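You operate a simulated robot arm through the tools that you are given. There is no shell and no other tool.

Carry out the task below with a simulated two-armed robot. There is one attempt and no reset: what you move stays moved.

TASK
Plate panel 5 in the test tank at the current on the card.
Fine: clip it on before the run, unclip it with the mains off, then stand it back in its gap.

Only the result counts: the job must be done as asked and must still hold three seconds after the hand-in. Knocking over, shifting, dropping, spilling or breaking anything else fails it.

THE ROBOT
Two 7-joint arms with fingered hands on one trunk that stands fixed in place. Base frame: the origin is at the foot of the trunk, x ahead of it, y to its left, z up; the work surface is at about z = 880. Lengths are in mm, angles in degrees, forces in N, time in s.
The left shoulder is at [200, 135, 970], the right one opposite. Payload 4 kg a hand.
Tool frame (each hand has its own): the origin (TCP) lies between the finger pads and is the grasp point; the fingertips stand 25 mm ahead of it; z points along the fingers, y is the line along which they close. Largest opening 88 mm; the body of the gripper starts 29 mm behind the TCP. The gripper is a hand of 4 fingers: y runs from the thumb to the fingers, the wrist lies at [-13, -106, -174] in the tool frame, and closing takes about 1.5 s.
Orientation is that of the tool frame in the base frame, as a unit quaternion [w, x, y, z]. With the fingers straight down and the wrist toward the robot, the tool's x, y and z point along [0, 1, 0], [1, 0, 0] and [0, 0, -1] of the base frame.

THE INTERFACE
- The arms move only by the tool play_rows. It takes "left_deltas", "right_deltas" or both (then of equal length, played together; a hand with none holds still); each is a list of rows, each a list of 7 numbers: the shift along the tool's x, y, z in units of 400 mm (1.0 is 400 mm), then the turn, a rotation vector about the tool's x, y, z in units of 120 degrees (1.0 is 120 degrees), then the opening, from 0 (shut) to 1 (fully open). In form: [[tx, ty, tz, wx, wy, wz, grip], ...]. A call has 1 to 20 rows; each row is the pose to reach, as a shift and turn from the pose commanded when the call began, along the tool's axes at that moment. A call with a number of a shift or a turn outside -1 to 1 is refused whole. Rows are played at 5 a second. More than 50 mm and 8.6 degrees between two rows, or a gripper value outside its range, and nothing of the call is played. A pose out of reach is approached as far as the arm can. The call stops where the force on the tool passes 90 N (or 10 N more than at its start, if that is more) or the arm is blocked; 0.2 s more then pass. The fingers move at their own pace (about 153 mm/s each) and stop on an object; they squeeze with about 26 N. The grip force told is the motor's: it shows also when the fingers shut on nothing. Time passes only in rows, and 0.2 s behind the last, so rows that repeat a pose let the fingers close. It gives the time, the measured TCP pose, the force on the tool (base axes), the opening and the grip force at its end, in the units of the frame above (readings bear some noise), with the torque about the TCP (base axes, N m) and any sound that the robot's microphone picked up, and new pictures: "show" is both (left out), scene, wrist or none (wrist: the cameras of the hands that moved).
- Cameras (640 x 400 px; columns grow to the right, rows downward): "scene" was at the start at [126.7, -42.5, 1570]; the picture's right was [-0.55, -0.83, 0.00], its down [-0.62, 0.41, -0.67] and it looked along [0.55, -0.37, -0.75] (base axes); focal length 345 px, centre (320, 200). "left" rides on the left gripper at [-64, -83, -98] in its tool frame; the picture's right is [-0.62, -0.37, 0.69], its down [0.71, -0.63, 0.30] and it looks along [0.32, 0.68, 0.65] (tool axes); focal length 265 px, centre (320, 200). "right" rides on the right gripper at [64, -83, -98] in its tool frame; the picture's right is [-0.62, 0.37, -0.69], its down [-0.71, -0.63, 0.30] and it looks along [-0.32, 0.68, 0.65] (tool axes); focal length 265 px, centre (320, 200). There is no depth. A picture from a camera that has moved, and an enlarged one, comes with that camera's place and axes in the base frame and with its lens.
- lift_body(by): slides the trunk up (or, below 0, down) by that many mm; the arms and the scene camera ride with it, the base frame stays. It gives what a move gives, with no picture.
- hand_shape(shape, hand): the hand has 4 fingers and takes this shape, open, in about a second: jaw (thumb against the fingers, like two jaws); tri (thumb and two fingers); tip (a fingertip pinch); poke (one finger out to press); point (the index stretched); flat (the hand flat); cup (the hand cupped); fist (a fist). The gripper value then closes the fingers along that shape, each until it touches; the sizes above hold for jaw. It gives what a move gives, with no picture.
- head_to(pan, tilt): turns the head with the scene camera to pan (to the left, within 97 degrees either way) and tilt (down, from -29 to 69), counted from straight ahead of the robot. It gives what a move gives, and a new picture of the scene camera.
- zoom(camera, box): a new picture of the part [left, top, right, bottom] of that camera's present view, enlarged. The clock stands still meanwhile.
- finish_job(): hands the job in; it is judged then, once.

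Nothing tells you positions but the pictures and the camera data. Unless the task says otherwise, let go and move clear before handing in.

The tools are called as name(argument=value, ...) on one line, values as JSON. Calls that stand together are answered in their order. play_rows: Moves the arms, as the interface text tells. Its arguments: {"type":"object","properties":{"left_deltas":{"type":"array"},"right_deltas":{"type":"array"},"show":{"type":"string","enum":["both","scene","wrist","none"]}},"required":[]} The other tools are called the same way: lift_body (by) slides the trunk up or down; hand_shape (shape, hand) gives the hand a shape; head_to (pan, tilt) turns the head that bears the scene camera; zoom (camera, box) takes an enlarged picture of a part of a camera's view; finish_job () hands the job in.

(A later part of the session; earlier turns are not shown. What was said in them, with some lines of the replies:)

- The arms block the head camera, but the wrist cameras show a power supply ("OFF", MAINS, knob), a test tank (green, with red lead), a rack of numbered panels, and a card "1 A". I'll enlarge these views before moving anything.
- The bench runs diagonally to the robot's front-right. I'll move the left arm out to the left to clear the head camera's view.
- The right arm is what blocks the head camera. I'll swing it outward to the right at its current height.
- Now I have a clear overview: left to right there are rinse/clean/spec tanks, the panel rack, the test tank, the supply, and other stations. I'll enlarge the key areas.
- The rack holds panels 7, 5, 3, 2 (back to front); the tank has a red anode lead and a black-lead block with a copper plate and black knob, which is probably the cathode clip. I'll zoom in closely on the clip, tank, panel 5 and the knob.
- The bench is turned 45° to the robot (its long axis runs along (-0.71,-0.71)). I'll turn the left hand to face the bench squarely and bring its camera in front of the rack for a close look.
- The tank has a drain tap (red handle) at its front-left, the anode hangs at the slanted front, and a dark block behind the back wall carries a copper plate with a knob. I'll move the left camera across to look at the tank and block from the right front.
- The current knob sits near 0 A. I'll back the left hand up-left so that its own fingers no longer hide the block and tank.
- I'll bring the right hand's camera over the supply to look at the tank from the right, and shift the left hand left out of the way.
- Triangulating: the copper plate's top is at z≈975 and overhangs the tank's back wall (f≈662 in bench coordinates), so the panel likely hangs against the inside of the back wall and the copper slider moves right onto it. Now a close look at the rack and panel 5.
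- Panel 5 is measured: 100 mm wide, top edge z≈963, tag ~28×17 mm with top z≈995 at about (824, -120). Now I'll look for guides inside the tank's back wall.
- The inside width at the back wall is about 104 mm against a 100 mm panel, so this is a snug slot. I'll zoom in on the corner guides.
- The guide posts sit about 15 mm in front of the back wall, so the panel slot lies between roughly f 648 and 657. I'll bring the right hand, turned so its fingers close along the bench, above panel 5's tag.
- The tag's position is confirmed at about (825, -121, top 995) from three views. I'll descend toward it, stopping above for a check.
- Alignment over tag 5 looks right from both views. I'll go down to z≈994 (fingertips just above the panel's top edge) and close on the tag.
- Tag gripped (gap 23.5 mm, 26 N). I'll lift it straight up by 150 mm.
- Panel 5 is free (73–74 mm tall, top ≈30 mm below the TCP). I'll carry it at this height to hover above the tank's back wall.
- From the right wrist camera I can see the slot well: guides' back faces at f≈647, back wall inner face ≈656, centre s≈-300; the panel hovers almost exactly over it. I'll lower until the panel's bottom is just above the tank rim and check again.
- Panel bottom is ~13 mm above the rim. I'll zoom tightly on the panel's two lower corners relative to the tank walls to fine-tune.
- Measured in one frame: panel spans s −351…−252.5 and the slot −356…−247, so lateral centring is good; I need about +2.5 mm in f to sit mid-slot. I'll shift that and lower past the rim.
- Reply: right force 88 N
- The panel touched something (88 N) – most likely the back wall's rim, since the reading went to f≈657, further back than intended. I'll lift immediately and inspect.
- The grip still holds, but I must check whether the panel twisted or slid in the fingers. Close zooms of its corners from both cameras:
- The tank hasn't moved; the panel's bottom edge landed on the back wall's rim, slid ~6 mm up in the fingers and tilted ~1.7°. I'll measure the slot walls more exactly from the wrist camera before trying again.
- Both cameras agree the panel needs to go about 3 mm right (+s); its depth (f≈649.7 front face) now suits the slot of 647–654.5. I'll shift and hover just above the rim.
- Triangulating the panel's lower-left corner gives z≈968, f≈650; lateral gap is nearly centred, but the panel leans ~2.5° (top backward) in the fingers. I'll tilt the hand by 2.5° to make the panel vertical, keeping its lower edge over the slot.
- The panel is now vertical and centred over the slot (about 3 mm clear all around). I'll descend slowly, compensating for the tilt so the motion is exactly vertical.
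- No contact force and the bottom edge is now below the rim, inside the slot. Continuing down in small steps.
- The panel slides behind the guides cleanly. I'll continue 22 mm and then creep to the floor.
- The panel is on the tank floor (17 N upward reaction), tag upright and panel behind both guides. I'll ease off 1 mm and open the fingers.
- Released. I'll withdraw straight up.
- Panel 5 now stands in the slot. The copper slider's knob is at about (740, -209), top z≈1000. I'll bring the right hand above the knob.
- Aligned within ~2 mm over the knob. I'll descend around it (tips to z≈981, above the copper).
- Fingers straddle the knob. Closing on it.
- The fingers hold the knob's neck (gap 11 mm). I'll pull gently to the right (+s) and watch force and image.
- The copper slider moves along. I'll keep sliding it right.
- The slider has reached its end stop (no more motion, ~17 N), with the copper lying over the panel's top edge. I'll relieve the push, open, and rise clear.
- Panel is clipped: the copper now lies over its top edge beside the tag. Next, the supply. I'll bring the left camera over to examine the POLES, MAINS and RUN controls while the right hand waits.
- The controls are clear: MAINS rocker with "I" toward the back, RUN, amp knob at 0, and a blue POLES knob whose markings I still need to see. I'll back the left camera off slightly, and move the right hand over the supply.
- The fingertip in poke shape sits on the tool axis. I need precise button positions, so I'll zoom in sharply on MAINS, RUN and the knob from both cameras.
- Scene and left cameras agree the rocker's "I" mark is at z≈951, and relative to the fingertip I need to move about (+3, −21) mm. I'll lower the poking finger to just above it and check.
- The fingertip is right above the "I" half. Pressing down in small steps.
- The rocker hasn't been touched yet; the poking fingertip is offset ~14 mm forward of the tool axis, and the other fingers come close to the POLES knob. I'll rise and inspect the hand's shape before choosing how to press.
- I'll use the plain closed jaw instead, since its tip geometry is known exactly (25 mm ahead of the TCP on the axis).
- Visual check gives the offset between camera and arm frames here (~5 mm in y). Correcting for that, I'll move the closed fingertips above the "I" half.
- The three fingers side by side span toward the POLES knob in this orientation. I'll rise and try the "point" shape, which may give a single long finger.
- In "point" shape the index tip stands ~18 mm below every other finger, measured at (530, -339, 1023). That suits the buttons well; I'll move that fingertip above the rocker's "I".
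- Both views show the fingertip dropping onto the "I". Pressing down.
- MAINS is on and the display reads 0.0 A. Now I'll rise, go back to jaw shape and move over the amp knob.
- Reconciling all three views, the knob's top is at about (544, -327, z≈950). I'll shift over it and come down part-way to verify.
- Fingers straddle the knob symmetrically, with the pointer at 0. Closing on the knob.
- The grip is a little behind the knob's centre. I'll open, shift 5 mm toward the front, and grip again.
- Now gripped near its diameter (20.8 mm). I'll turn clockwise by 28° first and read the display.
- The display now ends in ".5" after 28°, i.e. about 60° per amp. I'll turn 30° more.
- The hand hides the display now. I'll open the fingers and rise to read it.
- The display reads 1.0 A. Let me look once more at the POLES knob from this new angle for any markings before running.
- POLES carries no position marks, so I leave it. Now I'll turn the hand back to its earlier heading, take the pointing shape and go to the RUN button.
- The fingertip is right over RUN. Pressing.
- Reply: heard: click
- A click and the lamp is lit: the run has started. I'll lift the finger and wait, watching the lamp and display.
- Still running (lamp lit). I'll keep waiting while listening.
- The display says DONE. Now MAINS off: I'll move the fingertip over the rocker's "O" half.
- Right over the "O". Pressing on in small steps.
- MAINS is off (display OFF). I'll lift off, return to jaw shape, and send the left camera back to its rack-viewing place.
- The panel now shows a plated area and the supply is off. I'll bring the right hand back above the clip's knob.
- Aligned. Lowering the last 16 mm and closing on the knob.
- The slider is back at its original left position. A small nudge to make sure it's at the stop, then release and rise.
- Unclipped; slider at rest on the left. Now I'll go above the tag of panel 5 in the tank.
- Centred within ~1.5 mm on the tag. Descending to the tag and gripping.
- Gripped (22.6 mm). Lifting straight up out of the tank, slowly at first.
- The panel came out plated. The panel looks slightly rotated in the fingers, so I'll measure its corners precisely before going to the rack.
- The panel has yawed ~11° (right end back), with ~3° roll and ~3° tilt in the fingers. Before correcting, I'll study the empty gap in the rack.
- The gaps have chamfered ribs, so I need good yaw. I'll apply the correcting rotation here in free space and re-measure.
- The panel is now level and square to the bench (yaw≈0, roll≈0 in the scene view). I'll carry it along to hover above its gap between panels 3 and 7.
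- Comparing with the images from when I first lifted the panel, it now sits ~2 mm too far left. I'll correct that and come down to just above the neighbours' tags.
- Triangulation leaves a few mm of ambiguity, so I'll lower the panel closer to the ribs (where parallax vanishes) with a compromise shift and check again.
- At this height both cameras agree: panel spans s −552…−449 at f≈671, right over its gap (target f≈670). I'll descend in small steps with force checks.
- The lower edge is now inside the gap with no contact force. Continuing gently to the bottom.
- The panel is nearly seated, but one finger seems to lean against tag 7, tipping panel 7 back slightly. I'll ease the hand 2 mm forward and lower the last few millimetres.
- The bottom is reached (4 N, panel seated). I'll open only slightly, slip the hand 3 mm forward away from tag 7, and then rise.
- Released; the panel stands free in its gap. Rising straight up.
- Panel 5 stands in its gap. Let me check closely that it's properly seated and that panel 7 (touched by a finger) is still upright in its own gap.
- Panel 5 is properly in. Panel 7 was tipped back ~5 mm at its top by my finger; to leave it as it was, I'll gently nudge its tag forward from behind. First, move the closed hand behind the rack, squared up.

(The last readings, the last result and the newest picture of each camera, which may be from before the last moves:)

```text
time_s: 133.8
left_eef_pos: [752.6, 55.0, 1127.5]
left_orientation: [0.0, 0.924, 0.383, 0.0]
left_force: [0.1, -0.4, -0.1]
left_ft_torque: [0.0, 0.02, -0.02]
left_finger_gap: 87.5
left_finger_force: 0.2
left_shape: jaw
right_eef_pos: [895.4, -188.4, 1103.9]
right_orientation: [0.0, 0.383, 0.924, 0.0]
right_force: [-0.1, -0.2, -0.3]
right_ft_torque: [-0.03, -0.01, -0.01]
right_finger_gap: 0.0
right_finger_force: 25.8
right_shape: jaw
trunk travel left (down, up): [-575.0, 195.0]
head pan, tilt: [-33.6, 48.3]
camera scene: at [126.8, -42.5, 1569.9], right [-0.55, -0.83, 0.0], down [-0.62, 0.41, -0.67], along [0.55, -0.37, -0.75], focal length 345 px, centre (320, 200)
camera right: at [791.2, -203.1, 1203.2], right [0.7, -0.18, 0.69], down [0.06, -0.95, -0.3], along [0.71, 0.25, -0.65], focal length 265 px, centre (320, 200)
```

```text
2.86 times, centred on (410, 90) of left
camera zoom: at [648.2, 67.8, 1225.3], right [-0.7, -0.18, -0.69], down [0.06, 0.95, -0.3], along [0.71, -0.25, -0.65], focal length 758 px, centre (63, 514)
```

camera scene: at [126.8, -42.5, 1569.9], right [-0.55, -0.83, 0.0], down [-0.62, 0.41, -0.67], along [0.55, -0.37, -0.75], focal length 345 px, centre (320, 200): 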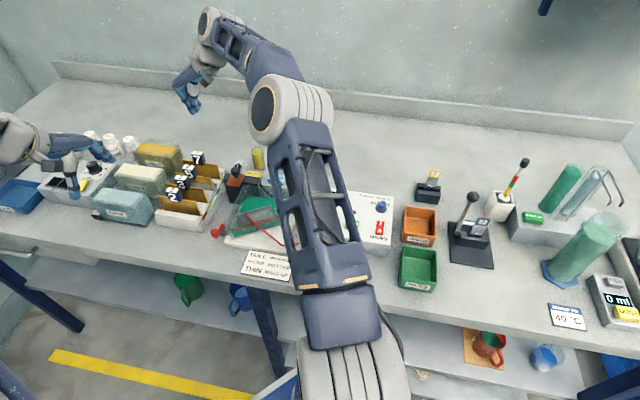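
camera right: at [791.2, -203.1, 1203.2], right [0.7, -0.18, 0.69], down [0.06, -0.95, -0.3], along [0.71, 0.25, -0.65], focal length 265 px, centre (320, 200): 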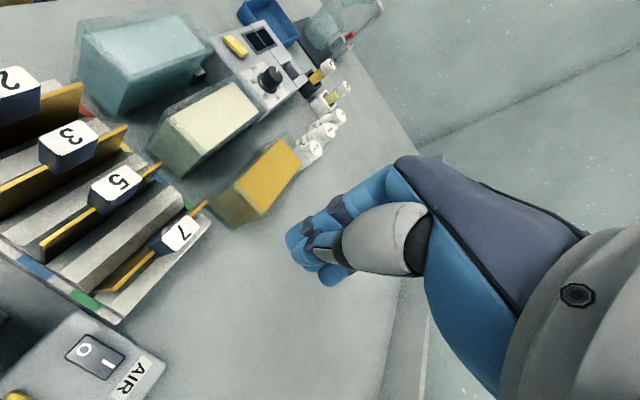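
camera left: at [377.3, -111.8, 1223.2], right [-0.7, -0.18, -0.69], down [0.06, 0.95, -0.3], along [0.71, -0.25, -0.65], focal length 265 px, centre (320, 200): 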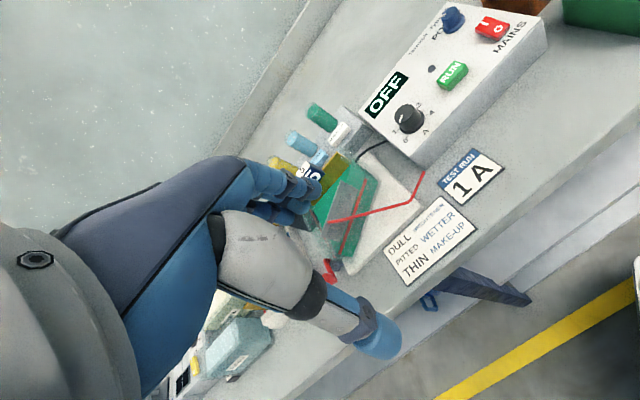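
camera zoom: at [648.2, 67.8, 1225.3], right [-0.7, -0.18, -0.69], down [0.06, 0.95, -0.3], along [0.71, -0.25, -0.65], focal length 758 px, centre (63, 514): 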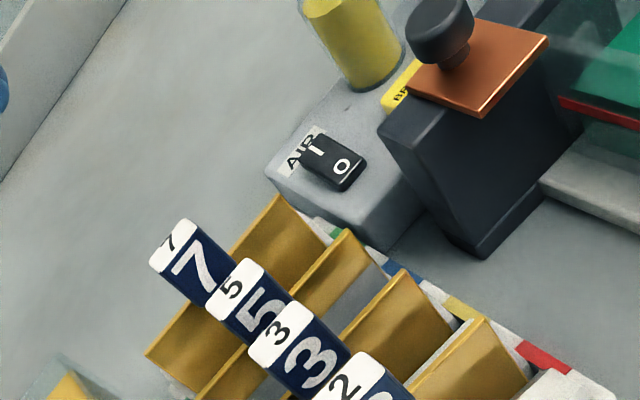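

zoom(camera="right", box=[0, 60, 240, 330])

zoom(camera="right", box=[80, 180, 240, 310])

```text
1.48 times, centred on (120, 195) of right
camera zoom: at [791.2, -203.1, 1203.2], right [0.7, -0.18, 0.69], down [0.06, -0.95, -0.3], along [0.71, 0.25, -0.65], focal length 393 px, centre (616, 207)
```

zoom: 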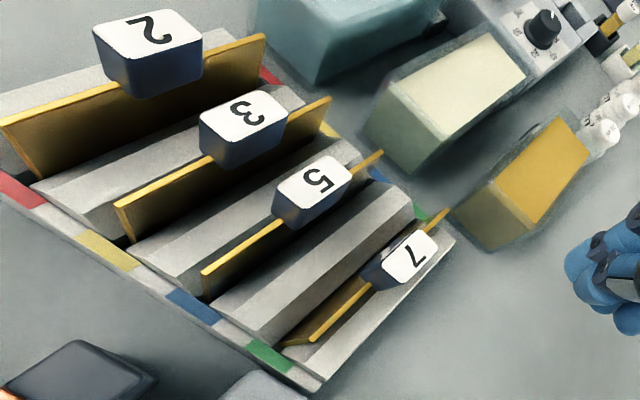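

```text
3.08 times, centred on (160, 245) of right
camera zoom: at [791.2, -203.1, 1203.2], right [0.7, -0.18, 0.69], down [0.06, -0.95, -0.3], along [0.71, 0.25, -0.65], focal length 817 px, centre (812, 62)
```

zoom: 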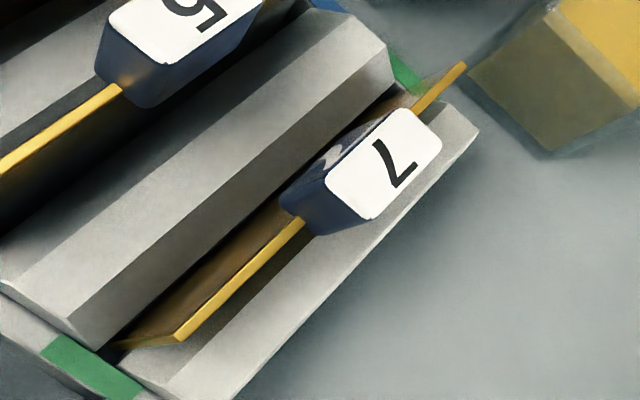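

From behind, panel 7 is upright in its gap with a slight backward lean. I'll lower the closed fingers behind its tag.

play_rows(right_deltas=[[0, 0, 0.08, 0, 0, 0, 0], [0, 0, 0.16, 0, 0, 0, 0], [0, 0, 0.235, 0, 0, 0, 0], [0, 0, 0.235, 0, 0, 0, 0]], show="none")

zoom(camera="scene", box=[165, 125, 225, 185])

zoom(camera="right", box=[120, 180, 340, 380])

```text
time_s: 134.8
left_eef_pos: [752.4, 54.2, 1127.7]
left_orientation: [0.0, 0.924, 0.382, 0.0]
left_force: [0.8, -0.5, -0.3]
left_ft_torque: [0.01, 0.0, -0.01]
left_finger_gap: 87.7
left_finger_force: 0.1
left_shape: jaw
right_eef_pos: [894.9, -188.4, 1008.9]
right_orientation: [0.0, 0.383, 0.924, 0.0]
right_force: [0.5, -0.6, 0.2]
right_ft_torque: [0.03, -0.05, 0.0]
right_finger_gap: 0.0
right_finger_force: 26.0
right_shape: jaw
trunk travel left (down, up): [-575.0, 195.0]
head pan, tilt: [-33.6, 48.3]
```

```text
6.67 times, centred on (195, 155) of scene
camera zoom: at [126.8, -42.5, 1570.0], right [-0.55, -0.83, 0.0], down [-0.62, 0.41, -0.67], along [0.55, -0.37, -0.75], focal length 2299 px, centre (1153, 500)
```

zoom: 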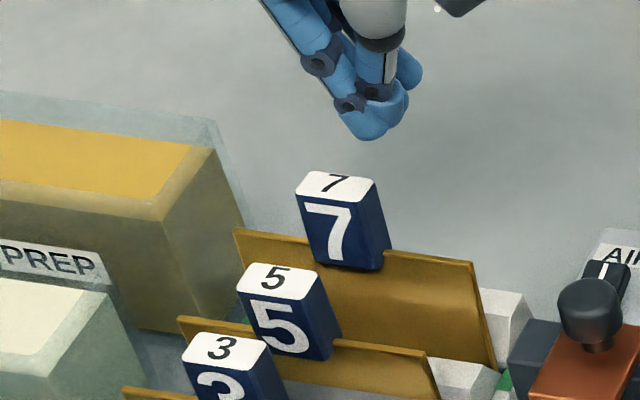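

```text
2.00 times, centred on (230, 280) of right
camera zoom: at [790.1, -201.3, 1107.5], right [0.7, -0.18, 0.69], down [0.06, -0.95, -0.3], along [0.71, 0.25, -0.65], focal length 531 px, centre (500, 40)
```

zoom: 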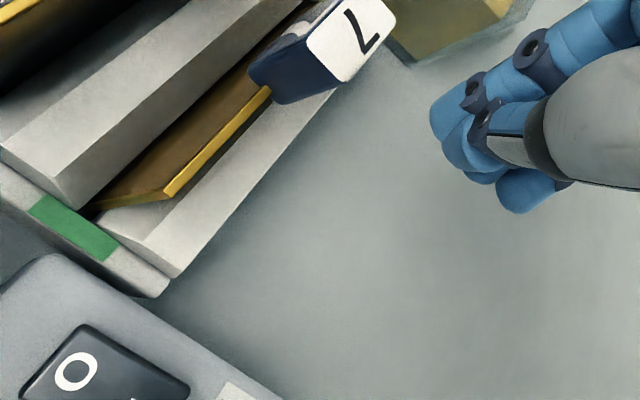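

play_rows(right_deltas=[[0, 0, 0.015, 0, 0, 0, 0], [0.02, 0, 0.015, 0, 0, 0, 0], [0.04, 0, 0.015, 0, 0, 0, 0], [0.055, 0, 0.015, 0, 0, 0, 0], [0.055, 0, 0.015, 0, 0, 0, 0]], show="none")

zoom(camera="scene", box=[165, 125, 225, 185])

zoom(camera="right", box=[120, 180, 340, 380])

```text
time_s: 136.0
left_eef_pos: [751.7, 55.2, 1127.7]
left_orientation: [0.0, 0.924, 0.383, -0.001]
left_force: [0.2, -0.5, 0.8]
left_ft_torque: [-0.02, 0.0, -0.03]
left_finger_gap: 87.6
left_finger_force: 0.1
left_shape: jaw
right_eef_pos: [880.4, -172.4, 1003.9]
right_orientation: [0.0, 0.384, 0.923, 0.0]
right_force: [-0.5, -0.3, 0.0]
right_ft_torque: [-0.03, 0.01, 0.04]
right_finger_gap: 0.0
right_finger_force: 26.2
right_shape: jaw
trunk travel left (down, up): [-575.0, 195.0]
head pan, tilt: [-33.6, 48.3]
```

```text
6.67 times, centred on (195, 155) of scene
camera zoom: at [126.8, -42.5, 1569.9], right [-0.55, -0.83, 0.0], down [-0.62, 0.41, -0.67], along [0.55, -0.37, -0.75], focal length 2299 px, centre (1153, 500)
```

zoom: 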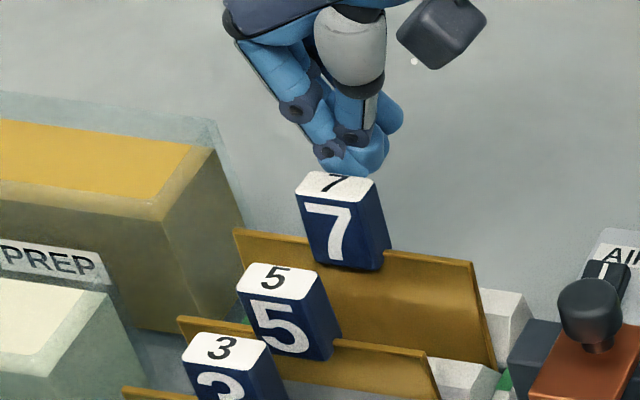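

```text
2.00 times, centred on (230, 280) of right
camera zoom: at [776.1, -186.1, 1101.3], right [0.7, -0.18, 0.69], down [0.06, -0.95, -0.3], along [0.71, 0.25, -0.65], focal length 531 px, centre (500, 40)
```

zoom: 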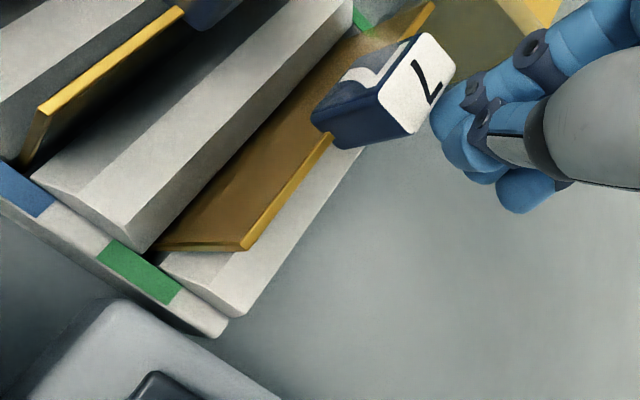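

play_rows(right_deltas=[[0.005, 0, 0, 0, 0, 0, 0], [0.01, 0, 0, 0, 0, 0, 0]], show="none")

zoom(camera="scene", box=[165, 125, 225, 185])

play_rows(right_deltas=[[0.0025, 0, 0, 0, 0, 0, 0], [0.005, 0, 0, 0, 0, 0, 0]], show="none")

zoom(camera="scene", box=[165, 125, 225, 185])

```text
time_s: 136.6
left_eef_pos: [752.3, 55.2, 1127.0]
left_orientation: [0.0, 0.924, 0.383, 0.001]
left_force: [0.0, 0.3, 1.0]
left_ft_torque: [-0.03, -0.04, 0.0]
left_finger_gap: 87.7
left_finger_force: 0.1
left_shape: jaw
right_eef_pos: [875.8, -168.5, 1004.2]
right_orientation: [0.0, 0.383, 0.924, 0.0]
right_force: [0.7, -0.9, 0.5]
right_ft_torque: [0.0, 0.05, 0.01]
right_finger_gap: 0.0
right_finger_force: 26.4
right_shape: jaw
trunk travel left (down, up): [-575.0, 195.0]
head pan, tilt: [-33.6, 48.3]
```

```text
6.67 times, centred on (195, 155) of scene
camera zoom: at [126.8, -42.5, 1569.9], right [-0.55, -0.83, 0.0], down [-0.62, 0.41, -0.67], along [0.55, -0.37, -0.75], focal length 2299 px, centre (1153, 500)
```

zoom: 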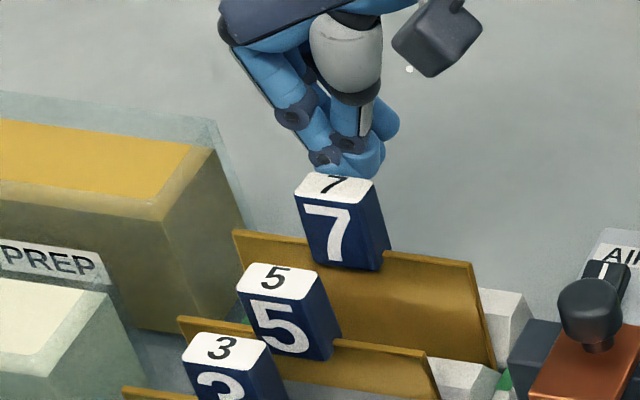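

```text
time_s: 137.2
left_eef_pos: [751.5, 55.2, 1127.1]
left_orientation: [-0.001, 0.924, 0.383, 0.0]
left_force: [0.2, -0.2, -0.5]
left_ft_torque: [0.01, 0.03, -0.03]
left_finger_gap: 87.4
left_finger_force: 0.0
left_shape: jaw
right_eef_pos: [876.5, -168.6, 1003.0]
right_orientation: [0.0, 0.384, 0.923, 0.0]
right_force: [1.2, -0.1, -0.4]
right_ft_torque: [0.0, 0.03, -0.01]
right_finger_gap: 0.2
right_finger_force: 26.2
right_shape: jaw
trunk travel left (down, up): [-575.0, 195.0]
head pan, tilt: [-33.6, 48.3]
```

```text
6.67 times, centred on (195, 155) of scene
camera zoom: at [126.8, -42.5, 1569.9], right [-0.55, -0.83, 0.0], down [-0.62, 0.41, -0.67], along [0.55, -0.37, -0.75], focal length 2299 px, centre (1153, 500)
```

zoom: 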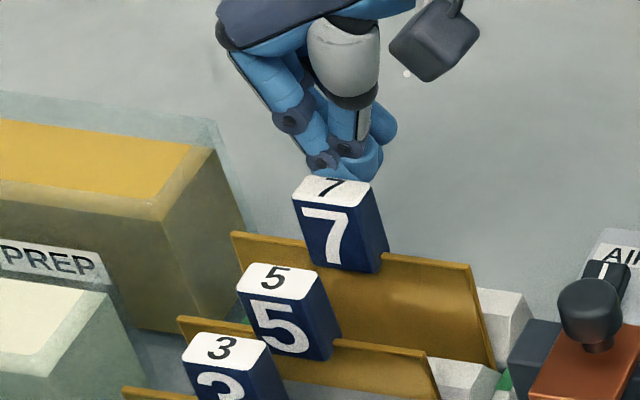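

It's moving forward. A few more gentle millimetres until tag 7 is back where it was at the start.

play_rows(right_deltas=[[0.0025, 0, 0, 0, 0, 0, 0], [0.005, 0, 0, 0, 0, 0, 0]], show="none")

zoom(camera="scene", box=[165, 125, 225, 185])

```text
time_s: 137.8
left_eef_pos: [752.6, 55.4, 1127.5]
left_orientation: [0.0, 0.924, 0.383, -0.001]
left_force: [0.6, 0.5, -0.6]
left_ft_torque: [0.0, 0.01, 0.05]
left_finger_gap: 87.8
left_finger_force: 0.0
left_shape: jaw
right_eef_pos: [873.6, -168.4, 1002.4]
right_orientation: [-0.001, 0.383, 0.924, 0.0]
right_force: [0.7, -0.3, -0.3]
right_ft_torque: [0.0, -0.03, 0.02]
right_finger_gap: 0.2
right_finger_force: 26.1
right_shape: jaw
trunk travel left (down, up): [-575.0, 195.0]
head pan, tilt: [-33.6, 48.3]
```

```text
6.67 times, centred on (195, 155) of scene
camera zoom: at [126.8, -42.5, 1569.9], right [-0.55, -0.83, 0.0], down [-0.62, 0.41, -0.67], along [0.55, -0.37, -0.75], focal length 2299 px, centre (1153, 500)
```

zoom: 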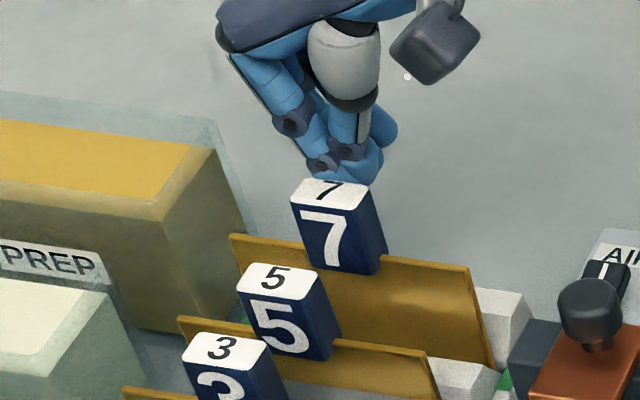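

play_rows(right_deltas=[[0.0025, 0, 0, 0, 0, 0, 0], [0.0055, 0, 0, 0, 0, 0, 0]], show="none")

zoom(camera="scene", box=[165, 125, 225, 185])

```text
time_s: 138.4
left_eef_pos: [752.1, 55.6, 1126.8]
left_orientation: [0.0, 0.924, 0.383, 0.0]
left_force: [0.6, 0.7, 0.3]
left_ft_torque: [0.02, 0.0, -0.02]
left_finger_gap: 87.4
left_finger_force: 0.1
left_shape: jaw
right_eef_pos: [872.7, -165.6, 1003.2]
right_orientation: [0.0, 0.383, 0.924, 0.0]
right_force: [-0.1, 1.1, 0.7]
right_ft_torque: [-0.03, -0.01, -0.02]
right_finger_gap: 0.1
right_finger_force: 25.4
right_shape: jaw
trunk travel left (down, up): [-575.0, 195.0]
head pan, tilt: [-33.6, 48.3]
```

```text
6.67 times, centred on (195, 155) of scene
camera zoom: at [126.8, -42.5, 1569.9], right [-0.55, -0.83, 0.0], down [-0.62, 0.41, -0.67], along [0.55, -0.37, -0.75], focal length 2299 px, centre (1153, 500)
```

zoom: 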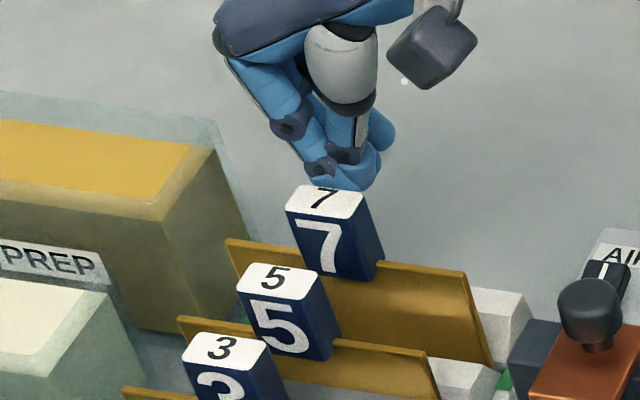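

Panel 7's corner is back exactly at its starting place. I'll back away and rise clear.

play_rows(right_deltas=[[-0.02, 0, 0, 0, 0, 0, 0], [-0.06, 0, 0, 0, 0, 0, 0], [-0.1, 0, 0, 0, 0, 0, 0], [-0.1, 0, -0.1, 0, 0, 0, 0], [-0.1, 0, -0.2, 0, 0, 0, 0], [-0.1, 0, -0.3, 0, 0, 0, 0], [-0.1, 0, -0.3, 0, 0, 0, 0]], show="both")

zoom(camera="scene", box=[150, 135, 240, 225])

zoom(camera="left", box=[330, 60, 490, 200])

zoom(camera="right", box=[0, 60, 240, 330])

```text
time_s: 140.0
left_eef_pos: [752.7, 56.2, 1127.7]
left_orientation: [0.0, 0.924, 0.383, 0.0]
left_force: [0.4, 0.5, -0.4]
left_ft_torque: [-0.02, 0.01, 0.02]
left_finger_gap: 87.4
left_finger_force: 0.1
left_shape: jaw
right_eef_pos: [898.6, -190.5, 1125.1]
right_orientation: [0.0, 0.383, 0.924, 0.001]
right_force: [-0.1, 0.7, -0.4]
right_ft_torque: [0.01, -0.04, 0.0]
right_finger_gap: 0.1
right_finger_force: 25.5
right_shape: jaw
trunk travel left (down, up): [-575.0, 195.0]
head pan, tilt: [-33.6, 48.3]
camera scene: at [126.8, -42.5, 1569.9], right [-0.55, -0.83, 0.0], down [-0.62, 0.41, -0.67], along [0.55, -0.37, -0.75], focal length 345 px, centre (320, 200)
camera right: at [794.0, -204.6, 1224.1], right [0.7, -0.18, 0.69], down [0.06, -0.95, -0.3], along [0.71, 0.25, -0.65], focal length 265 px, centre (320, 200)
```

scene: 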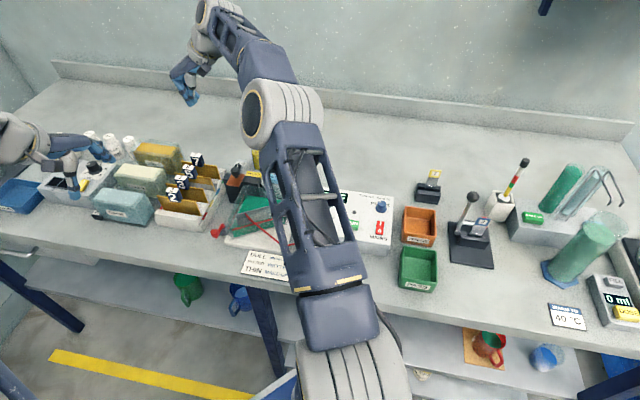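
right: 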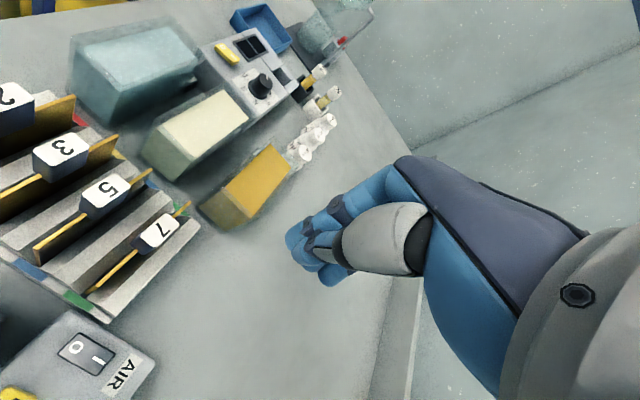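

```text
4.44 times, centred on (195, 180) of scene
camera zoom: at [126.8, -42.5, 1569.9], right [-0.55, -0.83, 0.0], down [-0.62, 0.41, -0.67], along [0.55, -0.37, -0.75], focal length 1533 px, centre (876, 289)
```

zoom: 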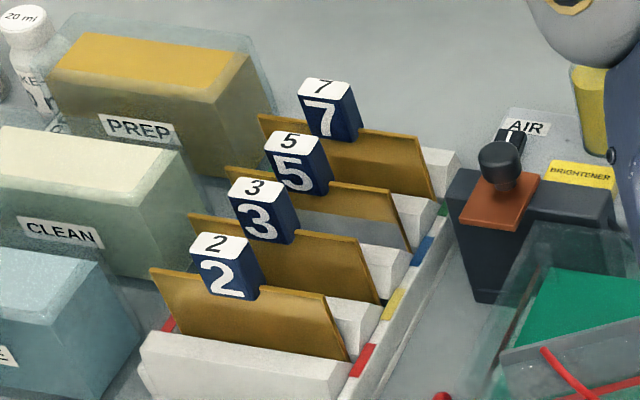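

```text
2.86 times, centred on (410, 130) of left
camera zoom: at [648.2, 67.8, 1225.3], right [-0.7, -0.18, -0.69], down [0.06, 0.95, -0.3], along [0.71, -0.25, -0.65], focal length 758 px, centre (63, 400)
```

zoom: 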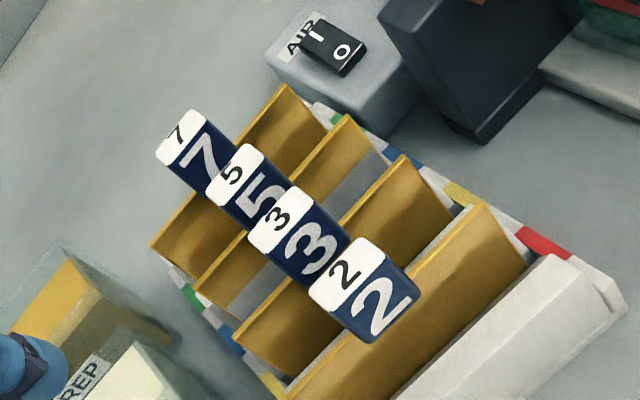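

```text
1.48 times, centred on (120, 195) of right
camera zoom: at [794.0, -204.6, 1224.1], right [0.7, -0.18, 0.69], down [0.06, -0.95, -0.3], along [0.71, 0.25, -0.65], focal length 393 px, centre (616, 207)
```

zoom: 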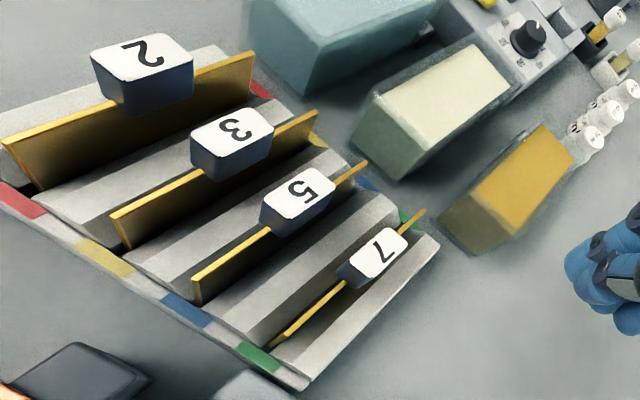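

Everything is in place: panel 5 is plated and standing in its own gap, panels 2, 3 and 7 stand as they did at the start, the clip is slid back, and MAINS is off. Both hands are empty and clear of the bench items, so I'm handing the job in.

finish_job()

```text
The job is handed in.
```

Panel 5 is plated at 1.0 A, the current on the card, and standing back in its own gap. I handed the job in, and no verdict came back with the hand-in.

- **Sequence:** I clipped the panel on before switching MAINS on. The run ended on DONE. I turned MAINS off before unclipping and lifting the panel out.
- **Rim contact:** On the first try at lowering panel 5 into the tank it landed on the rim and pressed with about 88 N. I lifted it, realigned it and got it in; the tank had not moved.
- **Panel 7:** While I was seating panel 5, a finger tipped panel 7 back about 5 mm at the top. I nudged it back, and its corner matched its starting position on camera.
- **Panel 5 lean:** It leans about 3–4 mm further forward at its tag than it did at the start, but it sits in its gap.
- **Left as they are:** The current knob is still at 1 A. The POLES knob has no position marks, so I did not touch it.
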